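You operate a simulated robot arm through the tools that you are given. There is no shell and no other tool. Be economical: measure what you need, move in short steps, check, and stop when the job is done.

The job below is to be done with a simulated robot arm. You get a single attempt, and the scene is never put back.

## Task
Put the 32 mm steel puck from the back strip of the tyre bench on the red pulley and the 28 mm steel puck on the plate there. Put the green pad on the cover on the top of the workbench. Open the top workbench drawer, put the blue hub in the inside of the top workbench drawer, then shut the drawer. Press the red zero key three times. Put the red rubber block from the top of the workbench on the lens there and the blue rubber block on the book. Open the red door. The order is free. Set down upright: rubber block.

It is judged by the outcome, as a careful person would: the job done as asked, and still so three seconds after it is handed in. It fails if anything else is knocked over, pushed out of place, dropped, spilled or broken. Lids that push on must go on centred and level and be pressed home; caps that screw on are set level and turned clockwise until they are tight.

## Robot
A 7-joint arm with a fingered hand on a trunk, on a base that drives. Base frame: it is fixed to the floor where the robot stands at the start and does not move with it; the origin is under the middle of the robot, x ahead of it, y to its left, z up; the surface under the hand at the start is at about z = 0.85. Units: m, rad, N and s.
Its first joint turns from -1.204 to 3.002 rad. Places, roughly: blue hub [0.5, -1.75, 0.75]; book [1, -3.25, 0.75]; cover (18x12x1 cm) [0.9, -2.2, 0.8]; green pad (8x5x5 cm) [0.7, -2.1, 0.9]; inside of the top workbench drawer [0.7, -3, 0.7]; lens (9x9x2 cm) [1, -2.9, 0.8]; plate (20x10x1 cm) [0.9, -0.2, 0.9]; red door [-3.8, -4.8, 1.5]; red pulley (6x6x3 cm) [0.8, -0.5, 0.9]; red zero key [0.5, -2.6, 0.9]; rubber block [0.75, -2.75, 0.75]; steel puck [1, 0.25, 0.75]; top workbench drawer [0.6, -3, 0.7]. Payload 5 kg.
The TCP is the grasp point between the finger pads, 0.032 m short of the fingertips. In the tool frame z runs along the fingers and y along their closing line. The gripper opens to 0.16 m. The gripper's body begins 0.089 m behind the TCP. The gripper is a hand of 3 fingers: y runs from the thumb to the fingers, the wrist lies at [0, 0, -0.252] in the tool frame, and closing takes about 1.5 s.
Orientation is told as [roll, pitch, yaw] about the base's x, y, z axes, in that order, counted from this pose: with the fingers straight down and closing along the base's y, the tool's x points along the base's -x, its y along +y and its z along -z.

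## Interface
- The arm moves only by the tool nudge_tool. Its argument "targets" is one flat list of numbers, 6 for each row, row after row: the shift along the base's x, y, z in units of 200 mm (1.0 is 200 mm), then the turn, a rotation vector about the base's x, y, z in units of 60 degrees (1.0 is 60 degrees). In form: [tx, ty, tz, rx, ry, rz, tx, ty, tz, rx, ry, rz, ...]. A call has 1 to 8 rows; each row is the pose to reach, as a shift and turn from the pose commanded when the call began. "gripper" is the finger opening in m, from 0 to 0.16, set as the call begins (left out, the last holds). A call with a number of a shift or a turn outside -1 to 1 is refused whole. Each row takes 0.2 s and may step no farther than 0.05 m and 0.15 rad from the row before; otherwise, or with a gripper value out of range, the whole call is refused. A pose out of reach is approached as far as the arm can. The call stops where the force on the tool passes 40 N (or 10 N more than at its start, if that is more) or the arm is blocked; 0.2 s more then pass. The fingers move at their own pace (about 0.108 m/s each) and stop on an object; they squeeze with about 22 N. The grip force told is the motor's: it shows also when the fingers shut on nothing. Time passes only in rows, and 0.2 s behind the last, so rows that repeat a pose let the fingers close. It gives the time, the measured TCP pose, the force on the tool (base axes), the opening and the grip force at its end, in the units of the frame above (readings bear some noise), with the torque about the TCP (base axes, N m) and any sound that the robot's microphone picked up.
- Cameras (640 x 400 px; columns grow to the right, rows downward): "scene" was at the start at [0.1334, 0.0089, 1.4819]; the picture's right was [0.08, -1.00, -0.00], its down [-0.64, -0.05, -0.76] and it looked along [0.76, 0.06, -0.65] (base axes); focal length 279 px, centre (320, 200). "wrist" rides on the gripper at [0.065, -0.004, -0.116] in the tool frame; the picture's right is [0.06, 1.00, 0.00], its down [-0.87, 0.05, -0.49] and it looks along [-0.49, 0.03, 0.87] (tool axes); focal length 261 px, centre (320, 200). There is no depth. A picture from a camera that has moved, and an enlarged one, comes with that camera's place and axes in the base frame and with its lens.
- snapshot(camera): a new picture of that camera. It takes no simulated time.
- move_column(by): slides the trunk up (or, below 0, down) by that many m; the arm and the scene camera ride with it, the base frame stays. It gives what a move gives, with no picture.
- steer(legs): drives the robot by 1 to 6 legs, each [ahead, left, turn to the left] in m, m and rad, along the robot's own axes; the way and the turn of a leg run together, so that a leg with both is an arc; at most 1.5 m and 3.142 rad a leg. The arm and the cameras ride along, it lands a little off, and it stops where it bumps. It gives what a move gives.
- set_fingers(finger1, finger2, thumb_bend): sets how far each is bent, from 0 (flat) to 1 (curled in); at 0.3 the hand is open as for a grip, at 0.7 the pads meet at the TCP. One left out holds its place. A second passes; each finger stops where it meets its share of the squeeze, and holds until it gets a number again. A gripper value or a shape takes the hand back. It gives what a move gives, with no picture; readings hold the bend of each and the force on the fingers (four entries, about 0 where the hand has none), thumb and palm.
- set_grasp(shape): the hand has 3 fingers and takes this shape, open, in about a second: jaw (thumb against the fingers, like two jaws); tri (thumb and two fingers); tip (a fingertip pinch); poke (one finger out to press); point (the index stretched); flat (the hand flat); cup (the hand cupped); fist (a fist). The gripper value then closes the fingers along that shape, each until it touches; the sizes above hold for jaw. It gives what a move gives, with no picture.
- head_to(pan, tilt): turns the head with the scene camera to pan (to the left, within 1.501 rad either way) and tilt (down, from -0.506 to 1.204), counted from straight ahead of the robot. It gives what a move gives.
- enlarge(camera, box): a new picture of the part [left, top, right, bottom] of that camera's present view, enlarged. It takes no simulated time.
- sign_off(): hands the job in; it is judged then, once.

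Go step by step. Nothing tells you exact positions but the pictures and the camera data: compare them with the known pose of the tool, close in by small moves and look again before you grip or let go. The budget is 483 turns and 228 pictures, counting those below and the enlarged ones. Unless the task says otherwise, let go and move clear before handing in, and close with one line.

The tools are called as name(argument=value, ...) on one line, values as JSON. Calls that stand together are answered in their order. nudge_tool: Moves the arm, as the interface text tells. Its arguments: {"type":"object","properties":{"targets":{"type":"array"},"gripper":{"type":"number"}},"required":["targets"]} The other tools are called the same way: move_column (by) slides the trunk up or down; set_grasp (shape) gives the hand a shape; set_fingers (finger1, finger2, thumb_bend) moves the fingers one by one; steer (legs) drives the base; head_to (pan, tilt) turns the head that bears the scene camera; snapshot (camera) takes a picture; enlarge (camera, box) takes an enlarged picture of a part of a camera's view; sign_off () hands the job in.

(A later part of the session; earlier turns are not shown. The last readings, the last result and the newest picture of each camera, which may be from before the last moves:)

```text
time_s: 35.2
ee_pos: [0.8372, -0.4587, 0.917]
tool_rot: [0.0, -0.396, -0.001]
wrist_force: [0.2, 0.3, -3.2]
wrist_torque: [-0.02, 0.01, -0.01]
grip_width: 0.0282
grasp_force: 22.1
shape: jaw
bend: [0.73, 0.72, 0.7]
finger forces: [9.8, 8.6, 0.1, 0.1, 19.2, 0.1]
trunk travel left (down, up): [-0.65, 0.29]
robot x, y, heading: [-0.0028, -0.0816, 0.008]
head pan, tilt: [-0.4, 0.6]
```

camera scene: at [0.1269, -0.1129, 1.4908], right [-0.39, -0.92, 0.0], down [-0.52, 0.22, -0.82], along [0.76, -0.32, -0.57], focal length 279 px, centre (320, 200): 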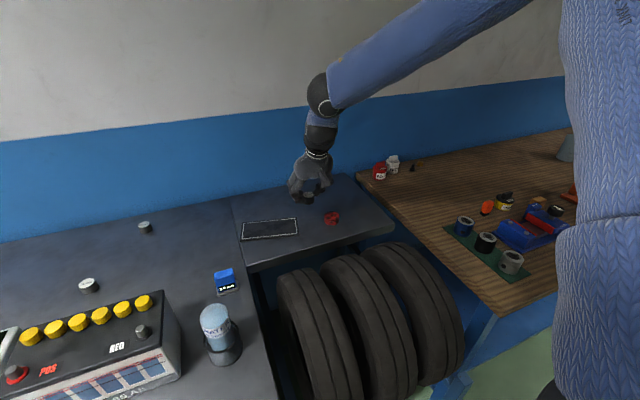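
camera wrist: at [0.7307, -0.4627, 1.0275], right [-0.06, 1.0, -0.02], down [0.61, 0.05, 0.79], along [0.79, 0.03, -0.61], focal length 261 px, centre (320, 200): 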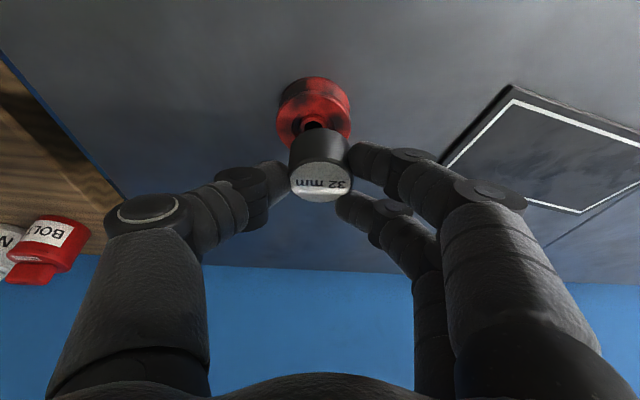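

nudge_tool(targets=[0, 0, -0.005, 0, 0, 0, 0, 0, -0.01, 0, 0, 0])

enlarge(camera="scene", box=[310, 195, 358, 225])

```text
time_s: 35.8
ee_pos: [0.8372, -0.4589, 0.9145]
tool_rot: [0.001, -0.396, 0.0]
wrist_force: [0.1, -0.1, 4.7]
wrist_torque: [0.09, -0.06, -0.03]
grip_width: 0.0281
grasp_force: 21.9
shape: jaw
bend: [0.73, 0.72, 0.7]
finger forces: [10.6, 9.9, 0.0, 0.0, 20.5, 0.1]
trunk travel left (down, up): [-0.65, 0.29]
robot x, y, heading: [-0.0046, -0.084, 0.006]
head pan, tilt: [-0.4, 0.6]
```

```text
13.33 times, centred on (334, 210) of scene
camera zoom: at [0.1264, -0.1127, 1.491], right [-0.39, -0.92, 0.0], down [-0.52, 0.22, -0.83], along [0.76, -0.32, -0.56], focal length 3720 px, centre (133, 67)
```

zoom: 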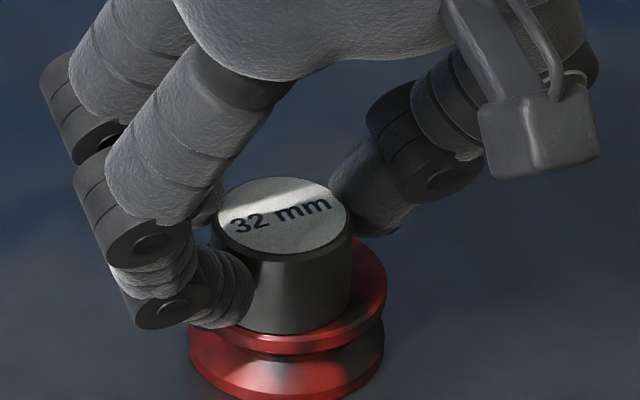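

Contact and centred. I release and retreat along the tool axis.

nudge_tool(targets=[0, 0, 0, 0, 0, 0, 0, 0, 0, 0, 0, 0, 0, 0, 0, 0, 0, 0, 0, 0, 0, 0, 0, 0], gripper=0.08)

nudge_tool(targets=[-0.05, 0, 0.1, 0, 0, 0, -0.1, 0, 0.25, 0, 0, 0, -0.15, 0, 0.45, 0, 0, 0, -0.15, 0, 0.65, 0, 0, 0])

enlarge(camera="scene", box=[270, 180, 398, 260])

```text
time_s: 36.8
ee_pos: [0.8362, -0.4588, 0.9148]
tool_rot: [0.001, -0.396, 0.0]
wrist_force: [0.8, -0.6, -0.1]
wrist_torque: [0.02, 0.03, 0.02]
grip_width: 0.0795
grasp_force: 0.1
shape: jaw
bend: [0.72, 0.72, 0.7]
finger forces: [0.1, 0.0, 0.1, 0.0, 0.0, 0.0]
trunk travel left (down, up): [-0.65, 0.29]
robot x, y, heading: [-0.0037, -0.0801, 0.004]
head pan, tilt: [-0.4, 0.6]
```

```text
time_s: 37.8
ee_pos: [0.8088, -0.4595, 1.0438]
tool_rot: [-0.001, -0.398, 0.001]
wrist_force: [-0.1, -0.6, -0.5]
wrist_torque: [-0.02, 0.05, 0.03]
grip_width: 0.0792
grasp_force: 0.0
shape: jaw
bend: [0.72, 0.72, 0.7]
finger forces: [0.0, 0.1, 0.1, 0.0, 0.0, 0.1]
trunk travel left (down, up): [-0.65, 0.29]
robot x, y, heading: [-0.003, -0.0779, 0.003]
head pan, tilt: [-0.4, 0.6]
```

```text
5.00 times, centred on (334, 220) of scene
camera zoom: at [0.1261, -0.112, 1.4909], right [-0.39, -0.92, 0.0], down [-0.52, 0.22, -0.83], along [0.76, -0.32, -0.56], focal length 1395 px, centre (250, 100)
```

zoom: 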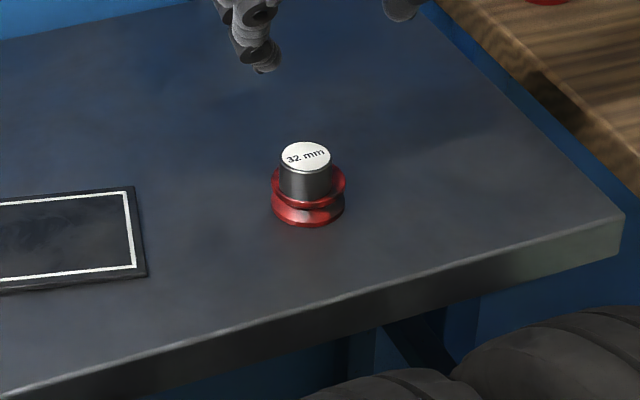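

The 32 mm puck stands on the pulley. Next the 28 mm puck: I raise the hand and strafe left.

nudge_tool(targets=[0, 0.1, 0.2, 0, 0, 0, 0, 0.2, 0.4, 0, 0, 0, 0, 0.3, 0.6, 0, 0, 0])

steer(legs=[[0, 0.51, 0], [0.04, 0, 0]])

head_to(pan=-0.2, tilt=0.6)

snapshot(camera="scene")

snapshot(camera="wrist")

```text
time_s: 38.6
ee_pos: [0.8055, -0.3974, 1.1642]
tool_rot: [-0.002, -0.399, 0.0]
wrist_force: [0.2, 0.5, 0.9]
wrist_torque: [-0.06, -0.04, -0.05]
grip_width: 0.0795
grasp_force: 0.1
shape: jaw
bend: [0.72, 0.72, 0.7]
finger forces: [0.0, 0.0, 0.0, 0.1, 0.1, 0.0]
trunk travel left (down, up): [-0.65, 0.29]
robot x, y, heading: [-0.0028, -0.0817, 0.004]
head pan, tilt: [-0.4, 0.6]
```

```text
time_s: 42.0
ee_pos: [0.8498, 0.0984, 1.1606]
tool_rot: [0.001, -0.395, -0.004]
wrist_force: [-0.1, -0.2, -0.3]
wrist_torque: [0.01, 0.01, -0.03]
grip_width: 0.0795
grasp_force: 0.1
shape: jaw
bend: [0.72, 0.72, 0.7]
finger forces: [0.0, 0.1, 0.0, 0.1, 0.1, 0.0]
trunk travel left (down, up): [-0.65, 0.29]
robot x, y, heading: [0.0367, 0.4197, -0.002]
head pan, tilt: [-0.4, 0.6]
```

```text
time_s: 42.7
ee_pos: [0.8461, 0.0984, 1.1629]
tool_rot: [-0.001, -0.399, -0.004]
wrist_force: [-0.3, 0.0, 0.4]
wrist_torque: [0.0, 0.01, -0.02]
grip_width: 0.0795
grasp_force: 0.0
shape: jaw
bend: [0.72, 0.72, 0.7]
finger forces: [0.0, 0.0, 0.1, 0.0, 0.0, 0.1]
trunk travel left (down, up): [-0.65, 0.29]
robot x, y, heading: [0.0339, 0.4169, -0.002]
head pan, tilt: [-0.201, 0.6]
```

```text
192 pictures are left
camera scene: at [0.1714, 0.4026, 1.491], right [-0.2, -0.98, 0.0], down [-0.55, 0.11, -0.83], along [0.81, -0.17, -0.56], focal length 279 px, centre (320, 200)
```

scene: 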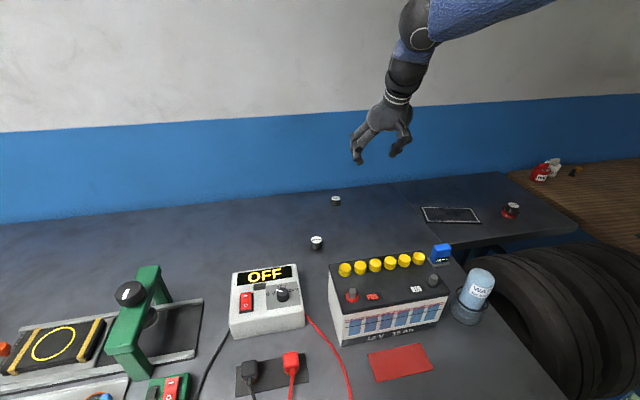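

```text
191 pictures are left
camera wrist: at [0.7399, 0.0932, 1.244], right [-0.05, 1.0, -0.02], down [0.61, 0.05, 0.79], along [0.79, 0.03, -0.61], focal length 261 px, centre (320, 200)
```

wrist: 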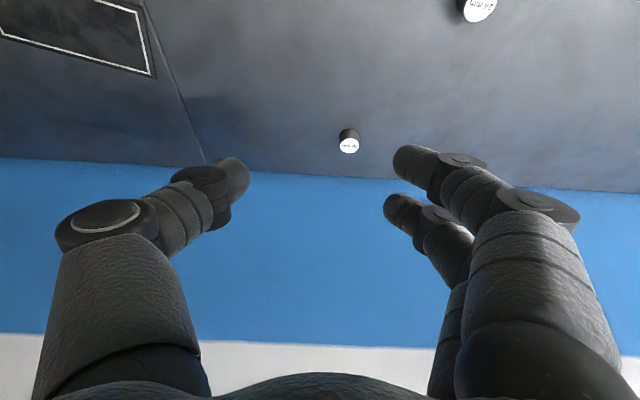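

Now I tilt further and approach a point above the 28 mm puck.

nudge_tool(targets=[0.17, 0.05, -0.14, 0, -0.06, 0, 0.34, 0.1, -0.28, 0, -0.12, 0, 0.51, 0.15, -0.42, 0, -0.18, 0, 0.68, 0.2, -0.56, 0, -0.24, 0, 0.85, 0.26, -0.7, 0, -0.24, 0, 0.95, 0.28, -0.88, 0, -0.24, 0])

snapshot(camera="wrist")

snapshot(camera="scene")

```text
time_s: 44.1
ee_pos: [1.0364, 0.1535, 0.9835]
tool_rot: [0.002, -0.648, -0.006]
wrist_force: [0.8, -0.9, -0.5]
wrist_torque: [-0.03, -0.01, 0.0]
grip_width: 0.0796
grasp_force: 0.0
shape: jaw
bend: [0.72, 0.72, 0.7]
finger forces: [0.1, 0.1, 0.1, 0.0, 0.1, 0.1]
trunk travel left (down, up): [-0.65, 0.29]
robot x, y, heading: [0.0358, 0.418, -0.005]
head pan, tilt: [-0.201, 0.6]
```

```text
190 pictures are left
camera wrist: at [0.9136, 0.1484, 1.0363], right [-0.05, 1.0, -0.04], down [0.4, 0.05, 0.92], along [0.92, 0.03, -0.4], focal length 261 px, centre (320, 200)
```

wrist: 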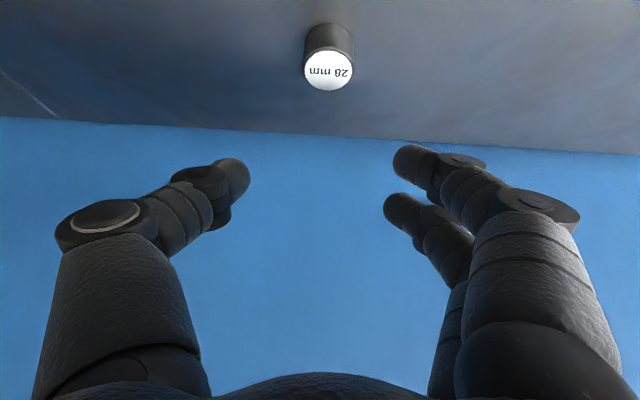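

```text
189 pictures are left
camera scene: at [0.1737, 0.4019, 1.4908], right [-0.2, -0.98, 0.0], down [-0.55, 0.11, -0.82], along [0.81, -0.17, -0.57], focal length 279 px, centre (320, 200)
```

scene: 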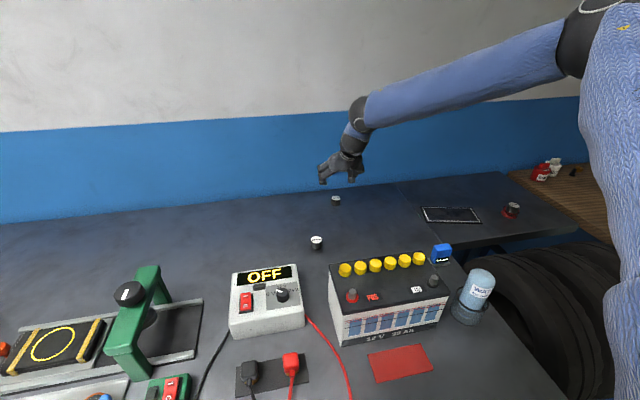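

The puck is well placed ahead. Descending.

nudge_tool(targets=[0, 0.005, -0.2, 0, 0, 0, -0.01, 0.01, -0.35, 0, 0, 0, -0.01, 0.01, -0.48, 0, 0, 0])

snapshot(camera="wrist")

enlarge(camera="scene", box=[280, 150, 408, 230])

```text
time_s: 44.9
ee_pos: [1.0182, 0.1427, 0.9042]
tool_rot: [0.003, -0.647, -0.003]
wrist_force: [0.8, -0.9, 0.9]
wrist_torque: [0.0, -0.02, -0.03]
grip_width: 0.0794
grasp_force: 0.0
shape: jaw
bend: [0.72, 0.72, 0.7]
finger forces: [0.0, 0.0, 0.0, 0.1, 0.1, 0.0]
out of reach, approached as far as the arm can: row 2, 3
trunk travel left (down, up): [-0.65, 0.29]
robot x, y, heading: [0.0363, 0.4152, -0.003]
head pan, tilt: [-0.201, 0.6]
```

```text
188 pictures are left
camera wrist: at [0.896, 0.1378, 0.9563], right [-0.05, 1.0, -0.04], down [0.4, 0.05, 0.92], along [0.92, 0.03, -0.4], focal length 261 px, centre (320, 200)
```

wrist: 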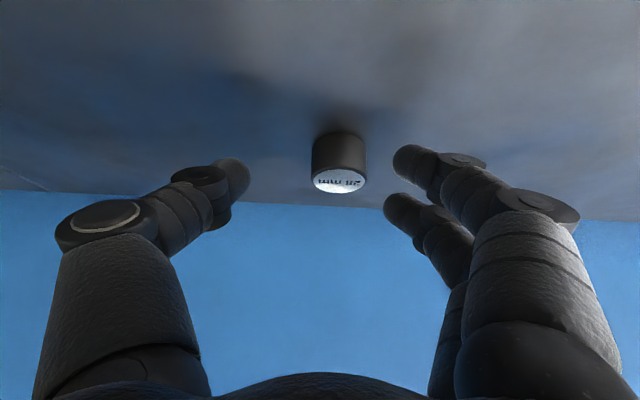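

```text
5.00 times, centred on (344, 190) of scene
camera zoom: at [0.1738, 0.4023, 1.4907], right [-0.2, -0.98, 0.0], down [-0.55, 0.11, -0.82], along [0.81, -0.17, -0.57], focal length 1395 px, centre (200, 250)
```

zoom: 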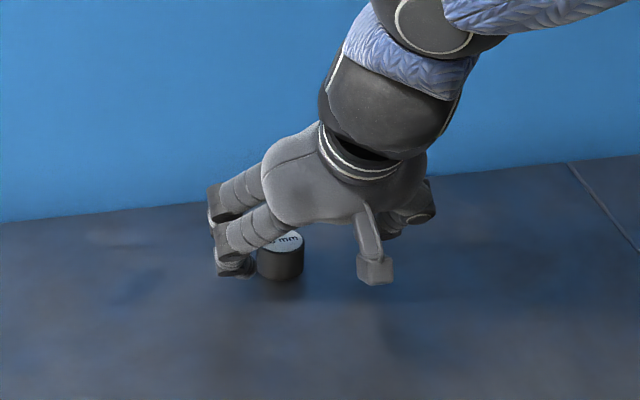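

Just short. I lift, lower the trunk by 9 cm, and retry.

nudge_tool(targets=[0.05, 0.04, 0.2, 0, 0, 0, 0.08, 0.06, 0.42, 0, 0, 0])

move_column(by=-0.07)

```text
time_s: 45.5
ee_pos: [1.0317, 0.153, 0.9912]
tool_rot: [0.002, -0.646, -0.005]
wrist_force: [-0.5, 0.3, -0.2]
wrist_torque: [0.0, 0.04, -0.02]
grip_width: 0.0795
grasp_force: 0.0
shape: jaw
bend: [0.72, 0.72, 0.7]
finger forces: [0.0, 0.1, 0.0, 0.0, 0.1, 0.0]
trunk travel left (down, up): [-0.65, 0.29]
robot x, y, heading: [0.0327, 0.4177, -0.007]
head pan, tilt: [-0.201, 0.6]
```

```text
time_s: 46.6
ee_pos: [1.0326, 0.1528, 0.9216]
tool_rot: [0.003, -0.648, -0.002]
wrist_force: [0.4, 0.4, 0.4]
wrist_torque: [0.02, 0.0, 0.0]
grip_width: 0.0793
grasp_force: 0.0
shape: jaw
bend: [0.72, 0.72, 0.7]
finger forces: [0.0, 0.0, 0.0, 0.0, 0.0, 0.0]
trunk travel left (down, up): [-0.58, 0.36]
robot x, y, heading: [0.037, 0.42, -0.003]
head pan, tilt: [-0.201, 0.6]
```

nudge_tool(targets=[0.01, 0.01, -0.1, 0, 0, 0, 0.01, 0.01, -0.175, 0, 0, 0])

snapshot(camera="wrist")

enlarge(camera="scene", box=[280, 130, 408, 210])

```text
time_s: 47.2
ee_pos: [1.0349, 0.1564, 0.8891]
tool_rot: [0.004, -0.652, -0.004]
wrist_force: [2.8, -0.4, 15.7]
wrist_torque: [0.8, -0.16, -0.13]
grip_width: 0.0791
grasp_force: 0.0
shape: jaw
bend: [0.74, 0.72, 0.7]
finger forces: [16.0, 0.0, 0.1, 0.0, 0.0, 0.0]
trunk travel left (down, up): [-0.58, 0.36]
robot x, y, heading: [0.0365, 0.42, -0.004]
head pan, tilt: [-0.201, 0.6]
```

```text
186 pictures are left
camera wrist: at [0.9127, 0.1521, 0.9403], right [-0.05, 1.0, -0.04], down [0.39, 0.05, 0.92], along [0.92, 0.03, -0.39], focal length 261 px, centre (320, 200)
```

wrist: 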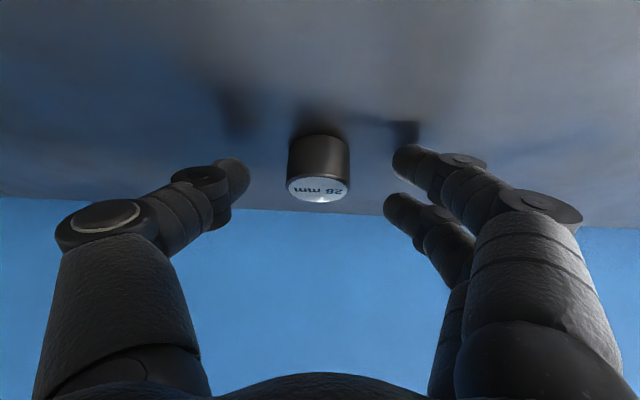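

```text
5.00 times, centred on (344, 170) of scene
camera zoom: at [0.1706, 0.4033, 1.4215], right [-0.2, -0.98, 0.0], down [-0.55, 0.11, -0.83], along [0.81, -0.17, -0.56], focal length 1395 px, centre (200, 350)
```

zoom: 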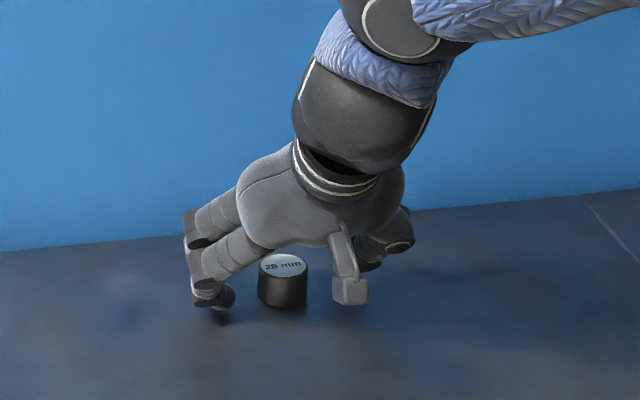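

A finger touches the table; I raise 5 mm and close.

nudge_tool(targets=[0, 0, 0.025, 0, 0, 0])

nudge_tool(targets=[0, 0, 0, 0, 0, 0, 0, 0, 0, 0, 0, 0, 0, 0, 0, 0, 0, 0, 0, 0, 0, 0, 0, 0, 0, 0, 0, 0, 0, 0], gripper=0.0)

snapshot(camera="wrist")

```text
time_s: 47.6
ee_pos: [1.0346, 0.1546, 0.8896]
tool_rot: [0.0, -0.647, -0.004]
wrist_force: [0.6, 0.7, 3.4]
wrist_torque: [0.25, -0.03, -0.05]
grip_width: 0.0794
grasp_force: 0.0
shape: jaw
bend: [0.73, 0.72, 0.7]
finger forces: [4.2, 0.0, 0.0, 0.0, 0.0, 0.0]
trunk travel left (down, up): [-0.58, 0.36]
robot x, y, heading: [0.0373, 0.4204, -0.005]
head pan, tilt: [-0.201, 0.6]
```

```text
time_s: 48.8
ee_pos: [1.0348, 0.1548, 0.8913]
tool_rot: [0.003, -0.648, -0.005]
wrist_force: [-0.8, -4.2, 10.7]
wrist_torque: [0.12, -0.25, -0.04]
grip_width: 0.0255
grasp_force: 21.8
shape: jaw
bend: [0.75, 0.7, 0.7]
finger forces: [2.0, 17.8, 0.0, 0.1, 23.9, 0.0]
trunk travel left (down, up): [-0.58, 0.36]
robot x, y, heading: [0.0391, 0.4199, 0.001]
head pan, tilt: [-0.201, 0.6]
```

```text
184 pictures are left
camera wrist: at [0.9121, 0.1502, 0.9434], right [-0.05, 1.0, -0.04], down [0.4, 0.05, 0.92], along [0.92, 0.03, -0.4], focal length 261 px, centre (320, 200)
```

wrist: 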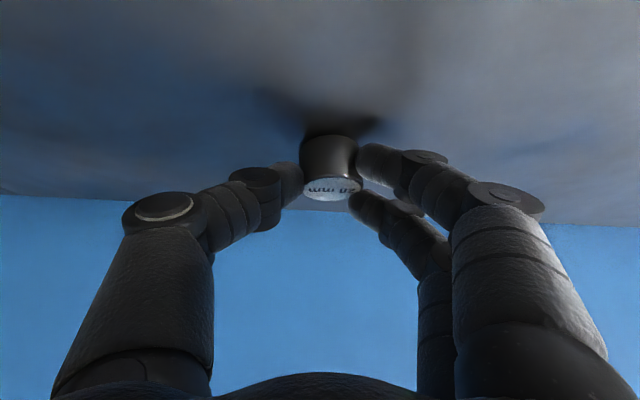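

One finger presses on the table; I reopen slightly, rise 5 mm, and regrip.

nudge_tool(targets=[0, 0, 0, 0, 0, 0, 0, 0, 0.0, 0, 0, 0, 0, 0, 0.025, 0, 0, 0], gripper=0.06)

nudge_tool(targets=[0, 0, 0, 0, 0, 0, 0, 0, 0, 0, 0, 0, 0, 0, 0, 0, 0, 0, 0, 0, 0, 0, 0, 0], gripper=0.0)

snapshot(camera="wrist")

```text
time_s: 49.6
ee_pos: [1.0347, 0.1554, 0.8954]
tool_rot: [0.0, -0.648, -0.003]
wrist_force: [-0.3, 0.7, -0.5]
wrist_torque: [-0.01, 0.01, 0.01]
grip_width: 0.0594
grasp_force: 0.1
shape: jaw
bend: [0.73, 0.73, 0.7]
finger forces: [0.0, 0.1, 0.0, 0.0, 0.0, 0.0]
trunk travel left (down, up): [-0.58, 0.36]
robot x, y, heading: [0.0342, 0.4175, 0.0]
head pan, tilt: [-0.201, 0.6]
```

```text
time_s: 50.6
ee_pos: [1.035, 0.1557, 0.8941]
tool_rot: [0.001, -0.649, -0.003]
wrist_force: [0.4, 0.5, 0.1]
wrist_torque: [0.02, -0.02, -0.02]
grip_width: 0.0234
grasp_force: 21.8
shape: jaw
bend: [0.73, 0.71, 0.7]
finger forces: [9.7, 9.2, 0.0, 0.0, 18.5, 0.0]
trunk travel left (down, up): [-0.58, 0.36]
robot x, y, heading: [0.0378, 0.418, -0.001]
head pan, tilt: [-0.201, 0.6]
```

```text
183 pictures are left
camera wrist: at [0.9125, 0.1506, 0.9474], right [-0.05, 1.0, -0.04], down [0.4, 0.05, 0.92], along [0.92, 0.03, -0.4], focal length 261 px, centre (320, 200)
```

wrist: 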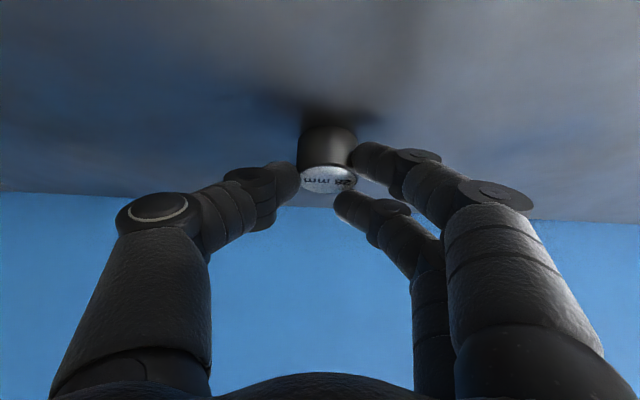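

A balanced three-finger grip. I lift, back up, and strafe right to the plate.

nudge_tool(targets=[0, 0, 0.1, 0, 0, 0, 0, 0, 0.25, 0, 0, 0, -0.05, 0, 0.48, 0, 0, 0, -0.1, 0, 0.7, 0, 0, 0])

steer(legs=[[-0.15, 0, 0], [0, -0.4, 0]])

snapshot(camera="wrist")

snapshot(camera="scene")

```text
time_s: 51.6
ee_pos: [1.0138, 0.1548, 1.0347]
tool_rot: [-0.001, -0.647, -0.005]
wrist_force: [-0.4, -0.4, -1.8]
wrist_torque: [0.02, 0.01, 0.0]
grip_width: 0.0232
grasp_force: 22.0
shape: jaw
bend: [0.73, 0.71, 0.7]
finger forces: [11.1, 10.1, 0.1, 0.0, 18.4, 0.1]
trunk travel left (down, up): [-0.58, 0.36]
robot x, y, heading: [0.0365, 0.4207, -0.003]
head pan, tilt: [-0.201, 0.6]
```

```text
time_s: 55.1
ee_pos: [0.8628, -0.2518, 1.0354]
tool_rot: [0.002, -0.648, -0.009]
wrist_force: [-0.1, -0.7, -1.2]
wrist_torque: [0.03, 0.0, 0.02]
grip_width: 0.0233
grasp_force: 21.7
shape: jaw
bend: [0.73, 0.71, 0.7]
finger forces: [11.2, 10.2, 0.1, 0.1, 18.4, 0.1]
trunk travel left (down, up): [-0.58, 0.36]
robot x, y, heading: [-0.112, 0.0122, -0.004]
head pan, tilt: [-0.201, 0.6]
```

```text
182 pictures are left
camera wrist: at [0.7403, -0.2553, 1.0874], right [-0.04, 1.0, -0.04], down [0.4, 0.05, 0.92], along [0.92, 0.03, -0.4], focal length 261 px, centre (320, 200)
```

wrist: 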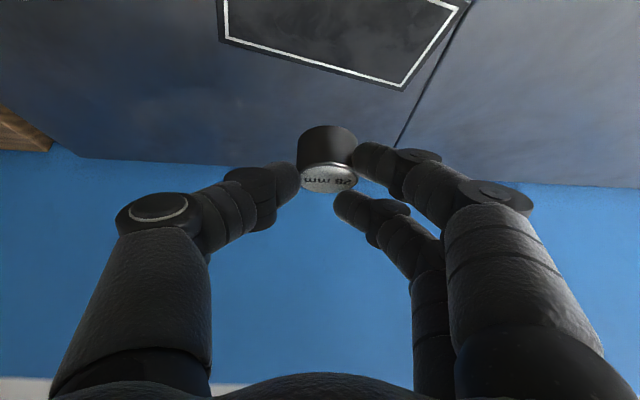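

```text
181 pictures are left
camera scene: at [0.0217, -0.0017, 1.4208], right [-0.2, -0.98, 0.0], down [-0.55, 0.12, -0.82], along [0.81, -0.17, -0.57], focal length 279 px, centre (320, 200)
```

scene: 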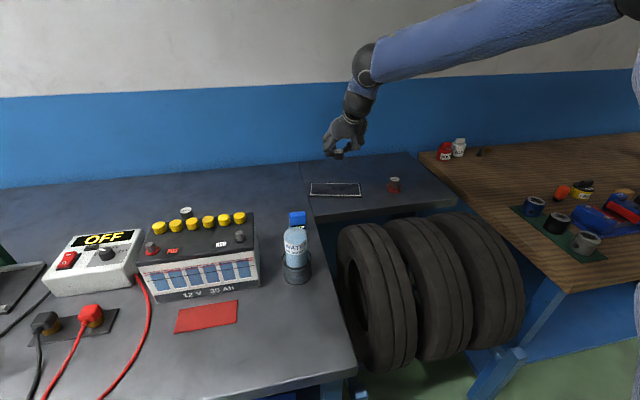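

nudge_tool(targets=[0.02, 0.05, -0.2, 0, 0, 0, 0.02, 0.05, -0.4, 0, 0, 0, 0.02, 0.05, -0.58, 0, 0, 0])

enlarge(camera="scene", box=[280, 140, 408, 220])

```text
time_s: 55.9
ee_pos: [0.8674, -0.2404, 0.9183]
tool_rot: [0.001, -0.647, -0.009]
wrist_force: [0.2, 0.2, -1.8]
wrist_torque: [0.03, 0.04, -0.01]
grip_width: 0.0236
grasp_force: 21.8
shape: jaw
bend: [0.73, 0.71, 0.7]
finger forces: [11.3, 10.3, 0.0, 0.0, 18.3, 0.0]
trunk travel left (down, up): [-0.58, 0.36]
robot x, y, heading: [-0.1122, 0.0176, -0.004]
head pan, tilt: [-0.201, 0.6]
```

```text
5.00 times, centred on (344, 180) of scene
camera zoom: at [0.0231, -0.0013, 1.4207], right [-0.2, -0.98, 0.0], down [-0.55, 0.12, -0.82], along [0.81, -0.17, -0.57], focal length 1395 px, centre (200, 300)
```

zoom: 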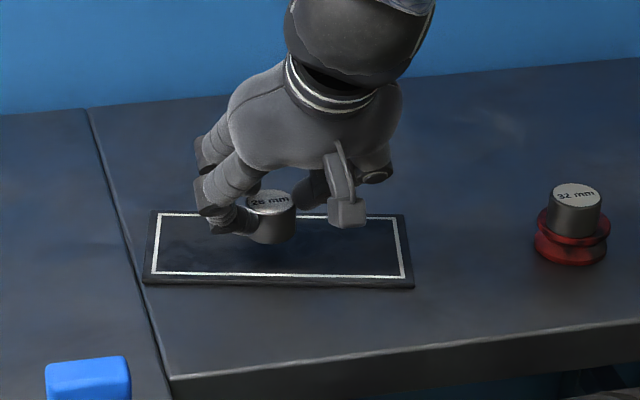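

nudge_tool(targets=[0, -0.02, -0.03, 0, 0, 0, 0, -0.02, -0.055, 0, 0, 0])

nudge_tool(targets=[0, 0, -0.005, 0, 0, 0, 0, 0, -0.01, 0, 0, 0])

enlarge(camera="scene", box=[300, 165, 364, 205])

```text
time_s: 56.5
ee_pos: [0.8654, -0.2435, 0.9092]
tool_rot: [0.001, -0.648, -0.007]
wrist_force: [-0.2, 1.0, -2.1]
wrist_torque: [-0.01, 0.03, -0.01]
grip_width: 0.0233
grasp_force: 22.1
shape: jaw
bend: [0.73, 0.71, 0.7]
finger forces: [11.3, 10.2, 0.1, 0.1, 18.3, 0.1]
trunk travel left (down, up): [-0.58, 0.36]
robot x, y, heading: [-0.1122, 0.0201, -0.001]
head pan, tilt: [-0.201, 0.6]
```

```text
time_s: 57.1
ee_pos: [0.8663, -0.2443, 0.9056]
tool_rot: [0.002, -0.647, -0.006]
wrist_force: [-0.3, 0.4, -2.1]
wrist_torque: [0.01, 0.02, -0.04]
grip_width: 0.0233
grasp_force: 22.0
shape: jaw
bend: [0.73, 0.71, 0.7]
finger forces: [11.4, 10.3, 0.0, 0.0, 18.2, 0.0]
trunk travel left (down, up): [-0.58, 0.36]
robot x, y, heading: [-0.1135, 0.0164, -0.005]
head pan, tilt: [-0.201, 0.6]
```

```text
10.00 times, centred on (332, 185) of scene
camera zoom: at [0.0218, -0.0007, 1.4208], right [-0.2, -0.98, 0.0], down [-0.55, 0.12, -0.82], along [0.81, -0.17, -0.57], focal length 2790 px, centre (200, 350)
```

zoom: 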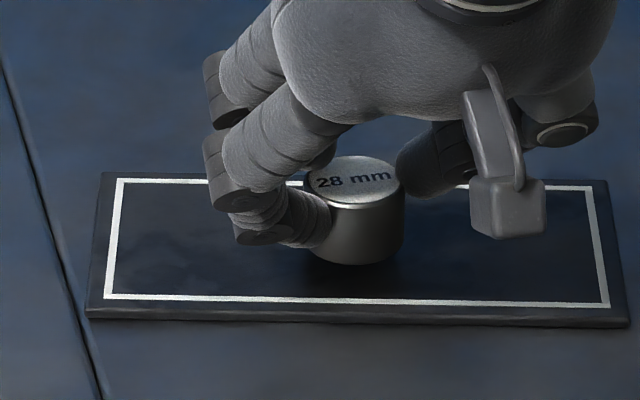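

nudge_tool(targets=[0, 0, -0.006, 0, 0, 0, 0, 0, -0.012, 0, 0, 0])

nudge_tool(targets=[0, 0, -0.005, 0, 0, 0, 0, 0, -0.008, 0, 0, 0])

```text
time_s: 57.7
ee_pos: [0.8661, -0.244, 0.9045]
tool_rot: [0.002, -0.648, -0.006]
wrist_force: [0.9, -0.7, -2.8]
wrist_torque: [-0.01, 0.07, 0.0]
grip_width: 0.0235
grasp_force: 21.9
shape: jaw
bend: [0.73, 0.71, 0.7]
finger forces: [11.3, 10.4, 0.0, 0.0, 18.2, 0.0]
trunk travel left (down, up): [-0.58, 0.36]
robot x, y, heading: [-0.1099, 0.0167, -0.002]
head pan, tilt: [-0.201, 0.6]
```

```text
time_s: 58.3
ee_pos: [0.8675, -0.2442, 0.9027]
tool_rot: [0.002, -0.648, -0.007]
wrist_force: [-0.5, -0.7, -2.1]
wrist_torque: [-0.02, 0.03, 0.0]
grip_width: 0.0235
grasp_force: 21.9
shape: jaw
bend: [0.73, 0.71, 0.7]
finger forces: [11.2, 10.3, 0.0, 0.0, 18.3, 0.0]
trunk travel left (down, up): [-0.58, 0.36]
robot x, y, heading: [-0.1124, 0.0147, -0.009]
head pan, tilt: [-0.201, 0.6]
```

nudge_tool(targets=[0, 0, -0.006, 0, 0, 0, 0, 0, -0.012, 0, 0, 0])

nudge_tool(targets=[0, 0, -0.005, 0, 0, 0, 0, 0, -0.01, 0, 0, 0])

enlarge(camera="scene", box=[300, 165, 364, 205])

```text
time_s: 58.9
ee_pos: [0.8661, -0.2435, 0.9004]
tool_rot: [0.001, -0.648, -0.008]
wrist_force: [0.5, -0.3, 0.5]
wrist_torque: [0.05, -0.04, -0.01]
grip_width: 0.0235
grasp_force: 22.1
shape: jaw
bend: [0.73, 0.71, 0.7]
finger forces: [11.2, 11.0, 0.0, 0.1, 18.7, 0.1]
trunk travel left (down, up): [-0.58, 0.36]
robot x, y, heading: [-0.1133, 0.018, -0.007]
head pan, tilt: [-0.201, 0.6]
```

```text
time_s: 59.5
ee_pos: [0.8667, -0.2427, 0.9003]
tool_rot: [0.0, -0.649, -0.009]
wrist_force: [1.8, -1.0, 8.8]
wrist_torque: [0.08, -0.19, -0.03]
grip_width: 0.0234
grasp_force: 22.1
shape: jaw
bend: [0.73, 0.71, 0.7]
finger forces: [11.7, 11.7, 0.1, 0.0, 21.4, 0.0]
trunk travel left (down, up): [-0.58, 0.36]
robot x, y, heading: [-0.115, 0.017, -0.005]
head pan, tilt: [-0.201, 0.6]
```

```text
10.00 times, centred on (332, 185) of scene
camera zoom: at [0.0207, -0.0006, 1.4211], right [-0.2, -0.98, 0.0], down [-0.55, 0.12, -0.83], along [0.81, -0.17, -0.56], focal length 2790 px, centre (200, 350)
```

zoom: 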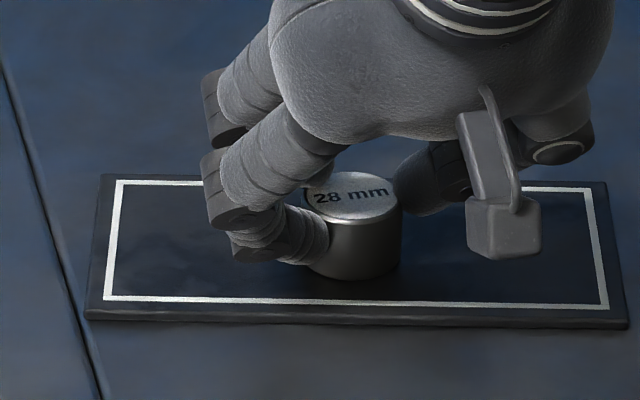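

Contact with the plate (about 9 N). I release and retreat.

nudge_tool(targets=[0, 0, 0, 0, 0, 0, 0, 0, 0, 0, 0, 0, 0, 0, 0, 0, 0, 0, 0, 0, 0, 0, 0, 0], gripper=0.08)

nudge_tool(targets=[-0.06, 0, 0.08, 0, 0, 0, -0.15, 0, 0.22, 0, 0, 0, -0.2, 0, 0.42, 0, 0, 0, -0.25, 0, 0.62, 0, 0, 0, -0.3, 0, 0.82, 0, 0, 0])

enlarge(camera="scene", box=[280, 140, 408, 220])

```text
time_s: 60.5
ee_pos: [0.8659, -0.2441, 0.8971]
tool_rot: [0.002, -0.648, -0.006]
wrist_force: [0.0, -0.5, -0.3]
wrist_torque: [0.01, 0.04, 0.0]
grip_width: 0.0796
grasp_force: 0.0
shape: jaw
bend: [0.72, 0.72, 0.7]
finger forces: [0.0, 0.0, 0.0, 0.0, 0.0, 0.0]
trunk travel left (down, up): [-0.58, 0.36]
robot x, y, heading: [-0.117, 0.0168, -0.004]
head pan, tilt: [-0.201, 0.6]
```

```text
time_s: 61.7
ee_pos: [0.8042, -0.2435, 1.0637]
tool_rot: [0.001, -0.65, -0.007]
wrist_force: [-0.4, 0.4, 0.5]
wrist_torque: [0.01, -0.03, -0.02]
grip_width: 0.0794
grasp_force: 0.0
shape: jaw
bend: [0.72, 0.72, 0.7]
finger forces: [0.0, 0.1, 0.0, 0.0, 0.1, 0.1]
trunk travel left (down, up): [-0.58, 0.36]
robot x, y, heading: [-0.1123, 0.0149, -0.005]
head pan, tilt: [-0.201, 0.6]
```

```text
5.00 times, centred on (344, 180) of scene
camera zoom: at [0.0199, -0.0001, 1.421], right [-0.2, -0.98, 0.0], down [-0.55, 0.12, -0.83], along [0.81, -0.17, -0.56], focal length 1395 px, centre (200, 300)
```

zoom: 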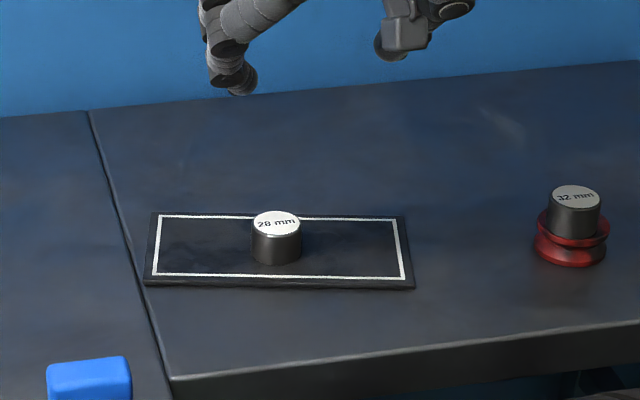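

Both pucks are placed. Now I straighten the hand, back off, and strafe along to the workbench.

nudge_tool(targets=[-0.15, 0, 0.1, 0, 0.12, 0, -0.3, 0, 0.2, 0, 0.25, 0, -0.45, 0, 0.3, 0, 0.37, 0, -0.6, 0, 0.4, 0, 0.49, 0, -0.75, 0, 0.5, 0, 0.62, 0])

steer(legs=[[-0.25, 0, 0], [0, -1.3, 0]])

head_to(pan=0.0, tilt=0.6)

snapshot(camera="scene")

head_to(pan=-0.8, tilt=0.6)

snapshot(camera="scene")

```text
time_s: 62.9
ee_pos: [0.6554, -0.2434, 1.1616]
tool_rot: [-0.001, 0.005, -0.007]
wrist_force: [0.2, -0.1, -0.2]
wrist_torque: [0.01, 0.01, -0.02]
grip_width: 0.0793
grasp_force: 0.0
shape: jaw
bend: [0.72, 0.72, 0.7]
finger forces: [0.0, 0.0, 0.0, 0.0, 0.1, 0.1]
trunk travel left (down, up): [-0.58, 0.36]
robot x, y, heading: [-0.113, 0.019, -0.008]
head pan, tilt: [-0.201, 0.6]
```

```text
time_s: 71.0
ee_pos: [0.3908, -1.5817, 1.1609]
tool_rot: [-0.004, 0.0, -0.012]
wrist_force: [-0.5, -0.7, 0.1]
wrist_torque: [0.06, -0.01, 0.02]
grip_width: 0.0796
grasp_force: 0.0
shape: jaw
bend: [0.72, 0.72, 0.7]
finger forces: [0.0, 0.1, 0.0, 0.1, 0.0, 0.1]
trunk travel left (down, up): [-0.58, 0.36]
robot x, y, heading: [-0.3796, -1.3206, -0.01]
head pan, tilt: [-0.201, 0.6]
```

```text
time_s: 71.7
ee_pos: [0.3917, -1.5815, 1.1611]
tool_rot: [-0.004, 0.002, -0.013]
wrist_force: [-0.5, 0.2, -0.9]
wrist_torque: [0.05, -0.01, 0.01]
grip_width: 0.0796
grasp_force: 0.0
shape: jaw
bend: [0.72, 0.72, 0.7]
finger forces: [0.0, 0.0, 0.0, 0.0, 0.0, 0.1]
trunk travel left (down, up): [-0.58, 0.36]
robot x, y, heading: [-0.3793, -1.3183, -0.013]
head pan, tilt: [0.0, 0.6]
```

```text
176 pictures are left
camera scene: at [-0.2403, -1.3168, 1.4209], right [-0.01, -1.0, 0.0], down [-0.57, 0.01, -0.82], along [0.82, -0.01, -0.57], focal length 279 px, centre (320, 200)
```

scene: 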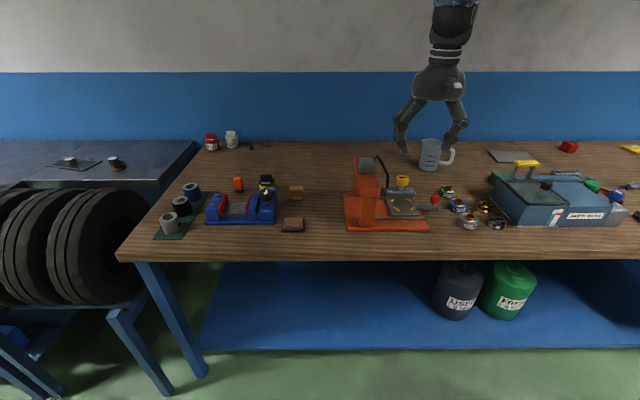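

```text
time_s: 72.8
ee_pos: [0.3912, -1.5809, 1.1602]
tool_rot: [-0.003, 0.002, -0.013]
wrist_force: [-0.7, -0.5, 0.2]
wrist_torque: [0.02, 0.02, -0.02]
grip_width: 0.0793
grasp_force: 0.0
shape: jaw
bend: [0.72, 0.72, 0.7]
finger forces: [0.0, 0.0, 0.0, 0.1, 0.0, 0.1]
trunk travel left (down, up): [-0.58, 0.36]
robot x, y, heading: [-0.3782, -1.3168, -0.015]
head pan, tilt: [-0.799, 0.6]
```

```text
175 pictures are left
camera scene: at [-0.2677, -1.3798, 1.4209], right [-0.72, -0.69, 0.0], down [-0.39, 0.41, -0.82], along [0.57, -0.6, -0.57], focal length 279 px, centre (320, 200)
```

scene: 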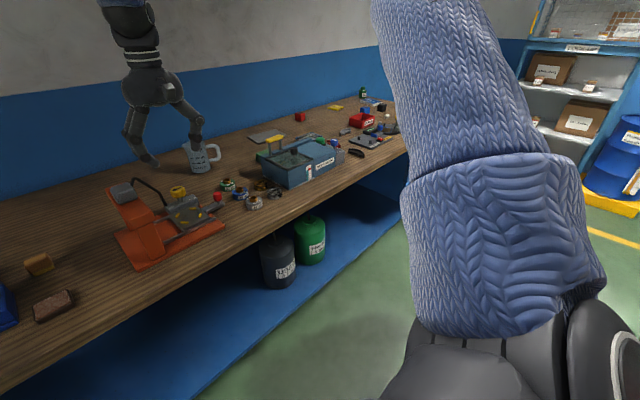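

steer(legs=[[0, -0.7, 0.012]])

head_to(pan=0.0, tilt=0.7)

snapshot(camera="scene")

head_to(pan=-0.6, tilt=0.7)

snapshot(camera="scene")

```text
time_s: 76.7
ee_pos: [0.3937, -2.2653, 1.1612]
tool_rot: [-0.001, 0.003, 0.005]
wrist_force: [-0.3, 0.0, 0.3]
wrist_torque: [0.04, -0.03, 0.01]
grip_width: 0.0797
grasp_force: 0.0
shape: jaw
bend: [0.72, 0.72, 0.7]
finger forces: [0.0, 0.0, 0.1, 0.0, 0.1, 0.0]
trunk travel left (down, up): [-0.58, 0.36]
robot x, y, heading: [-0.3772, -2.0161, 0.005]
head pan, tilt: [-0.799, 0.6]
```

```text
time_s: 77.8
ee_pos: [0.395, -2.266, 1.1616]
tool_rot: [-0.004, 0.002, 0.005]
wrist_force: [0.3, -0.4, -0.8]
wrist_torque: [0.01, 0.01, -0.02]
grip_width: 0.0796
grasp_force: 0.1
shape: jaw
bend: [0.72, 0.72, 0.7]
finger forces: [0.0, 0.0, 0.0, 0.0, 0.1, 0.0]
trunk travel left (down, up): [-0.58, 0.36]
robot x, y, heading: [-0.3765, -2.0158, 0.013]
head pan, tilt: [0.0, 0.7]
```

```text
174 pictures are left
camera scene: at [-0.2456, -2.0129, 1.4122], right [0.01, -1.0, 0.0], down [-0.64, 0.0, -0.76], along [0.76, 0.0, -0.64], focal length 279 px, centre (320, 200)
```

scene: 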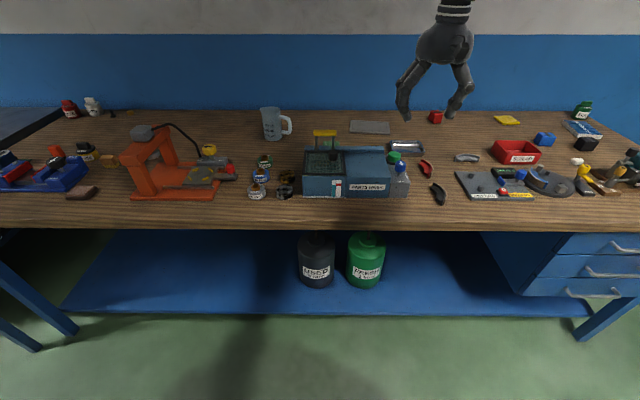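

```text
time_s: 78.8
ee_pos: [0.394, -2.2649, 1.1616]
tool_rot: [-0.004, 0.001, 0.007]
wrist_force: [0.8, -0.3, 0.3]
wrist_torque: [0.04, -0.03, -0.02]
grip_width: 0.0797
grasp_force: 0.0
shape: jaw
bend: [0.72, 0.72, 0.7]
finger forces: [0.1, 0.0, 0.1, 0.1, 0.0, 0.1]
trunk travel left (down, up): [-0.58, 0.36]
robot x, y, heading: [-0.3784, -2.0201, 0.008]
head pan, tilt: [-0.6, 0.7]
```

```text
173 pictures are left
camera scene: at [-0.2601, -2.0609, 1.4122], right [-0.56, -0.83, 0.0], down [-0.53, 0.36, -0.76], along [0.63, -0.43, -0.64], focal length 279 px, centre (320, 200)
```

scene: 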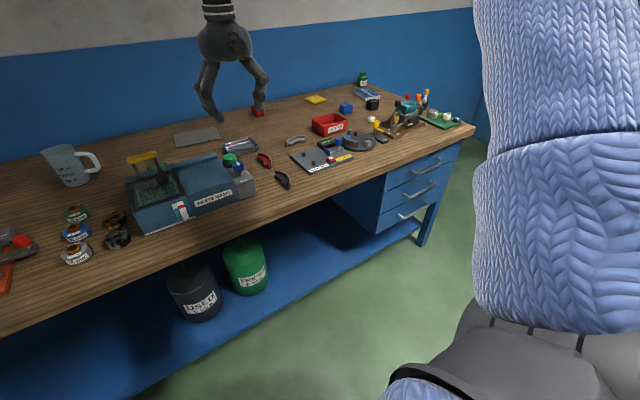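

Let me enlarge sections of this bench to identify the green pad, cover, hub, key, lens, book and blocks.

enlarge(camera="scene", box=[0, 120, 256, 280])

enlarge(camera="scene", box=[220, 70, 348, 200])

enlarge(camera="scene", box=[300, 60, 476, 170])

```text
2.50 times, centred on (128, 200) of scene
camera zoom: at [-0.2601, -2.0609, 1.4122], right [-0.56, -0.83, 0.0], down [-0.53, 0.36, -0.76], along [0.63, -0.43, -0.64], focal length 698 px, centre (800, 200)
```

zoom: 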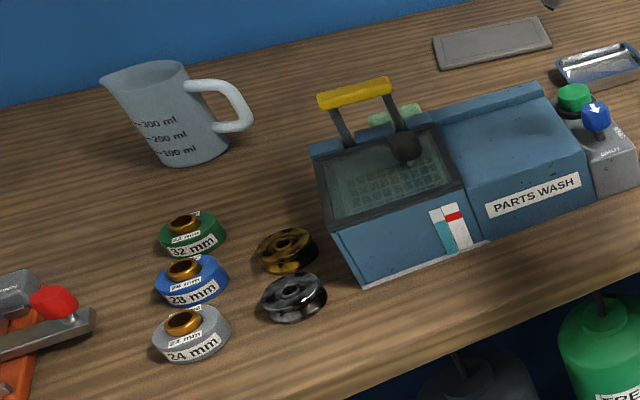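

```text
3.08 times, centred on (284, 135) of scene
camera zoom: at [-0.2601, -2.0609, 1.4122], right [-0.56, -0.83, 0.0], down [-0.53, 0.36, -0.76], along [0.63, -0.43, -0.64], focal length 858 px, centre (431, 400)
```

zoom: 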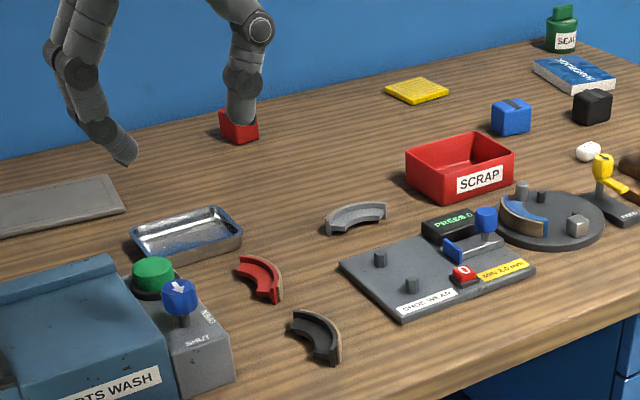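

```text
3.64 times, centred on (388, 115) of scene
camera zoom: at [-0.2601, -2.0609, 1.4122], right [-0.56, -0.83, 0.0], down [-0.53, 0.36, -0.76], along [0.63, -0.43, -0.64], focal length 1015 px, centre (73, 509)
```

zoom: 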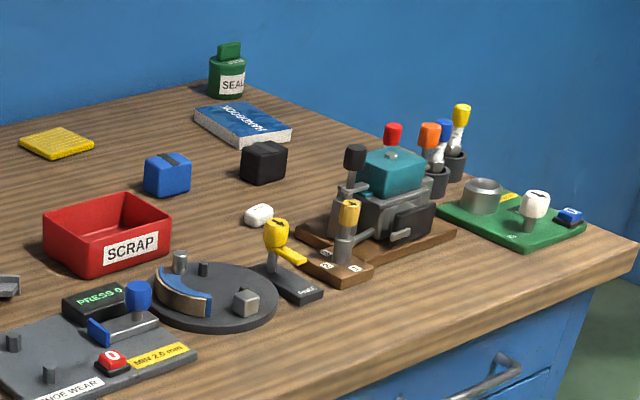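

head_to(pan=-0.1, tilt=0.55)

enlarge(camera="scene", box=[250, 80, 442, 200])

enlarge(camera="scene", box=[420, 70, 640, 200])

```text
time_s: 79.7
ee_pos: [0.3944, -2.2665, 1.1613]
tool_rot: [-0.004, 0.003, 0.005]
wrist_force: [0.5, 0.1, -0.1]
wrist_torque: [-0.01, 0.0, 0.0]
grip_width: 0.0794
grasp_force: 0.0
shape: jaw
bend: [0.72, 0.72, 0.7]
finger forces: [0.1, 0.0, 0.1, 0.0, 0.0, 0.0]
trunk travel left (down, up): [-0.58, 0.36]
robot x, y, heading: [-0.3789, -2.0182, 0.004]
head pan, tilt: [-0.099, 0.55]
```

```text
3.33 times, centred on (346, 140) of scene
camera zoom: at [-0.2411, -2.0219, 1.4253], right [-0.09, -1.0, 0.0], down [-0.52, 0.05, -0.85], along [0.85, -0.08, -0.52], focal length 930 px, centre (233, 400)
```

zoom: 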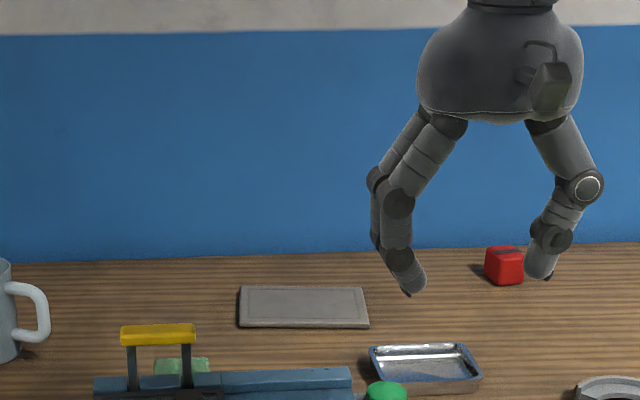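

```text
2.91 times, centred on (530, 135) of scene
camera zoom: at [-0.2411, -2.0219, 1.4253], right [-0.09, -1.0, 0.0], down [-0.52, 0.05, -0.85], along [0.85, -0.08, -0.52], focal length 812 px, centre (-291, 389)
```

zoom: 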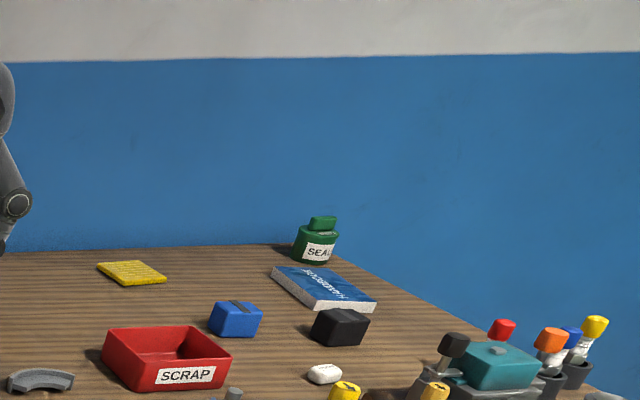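

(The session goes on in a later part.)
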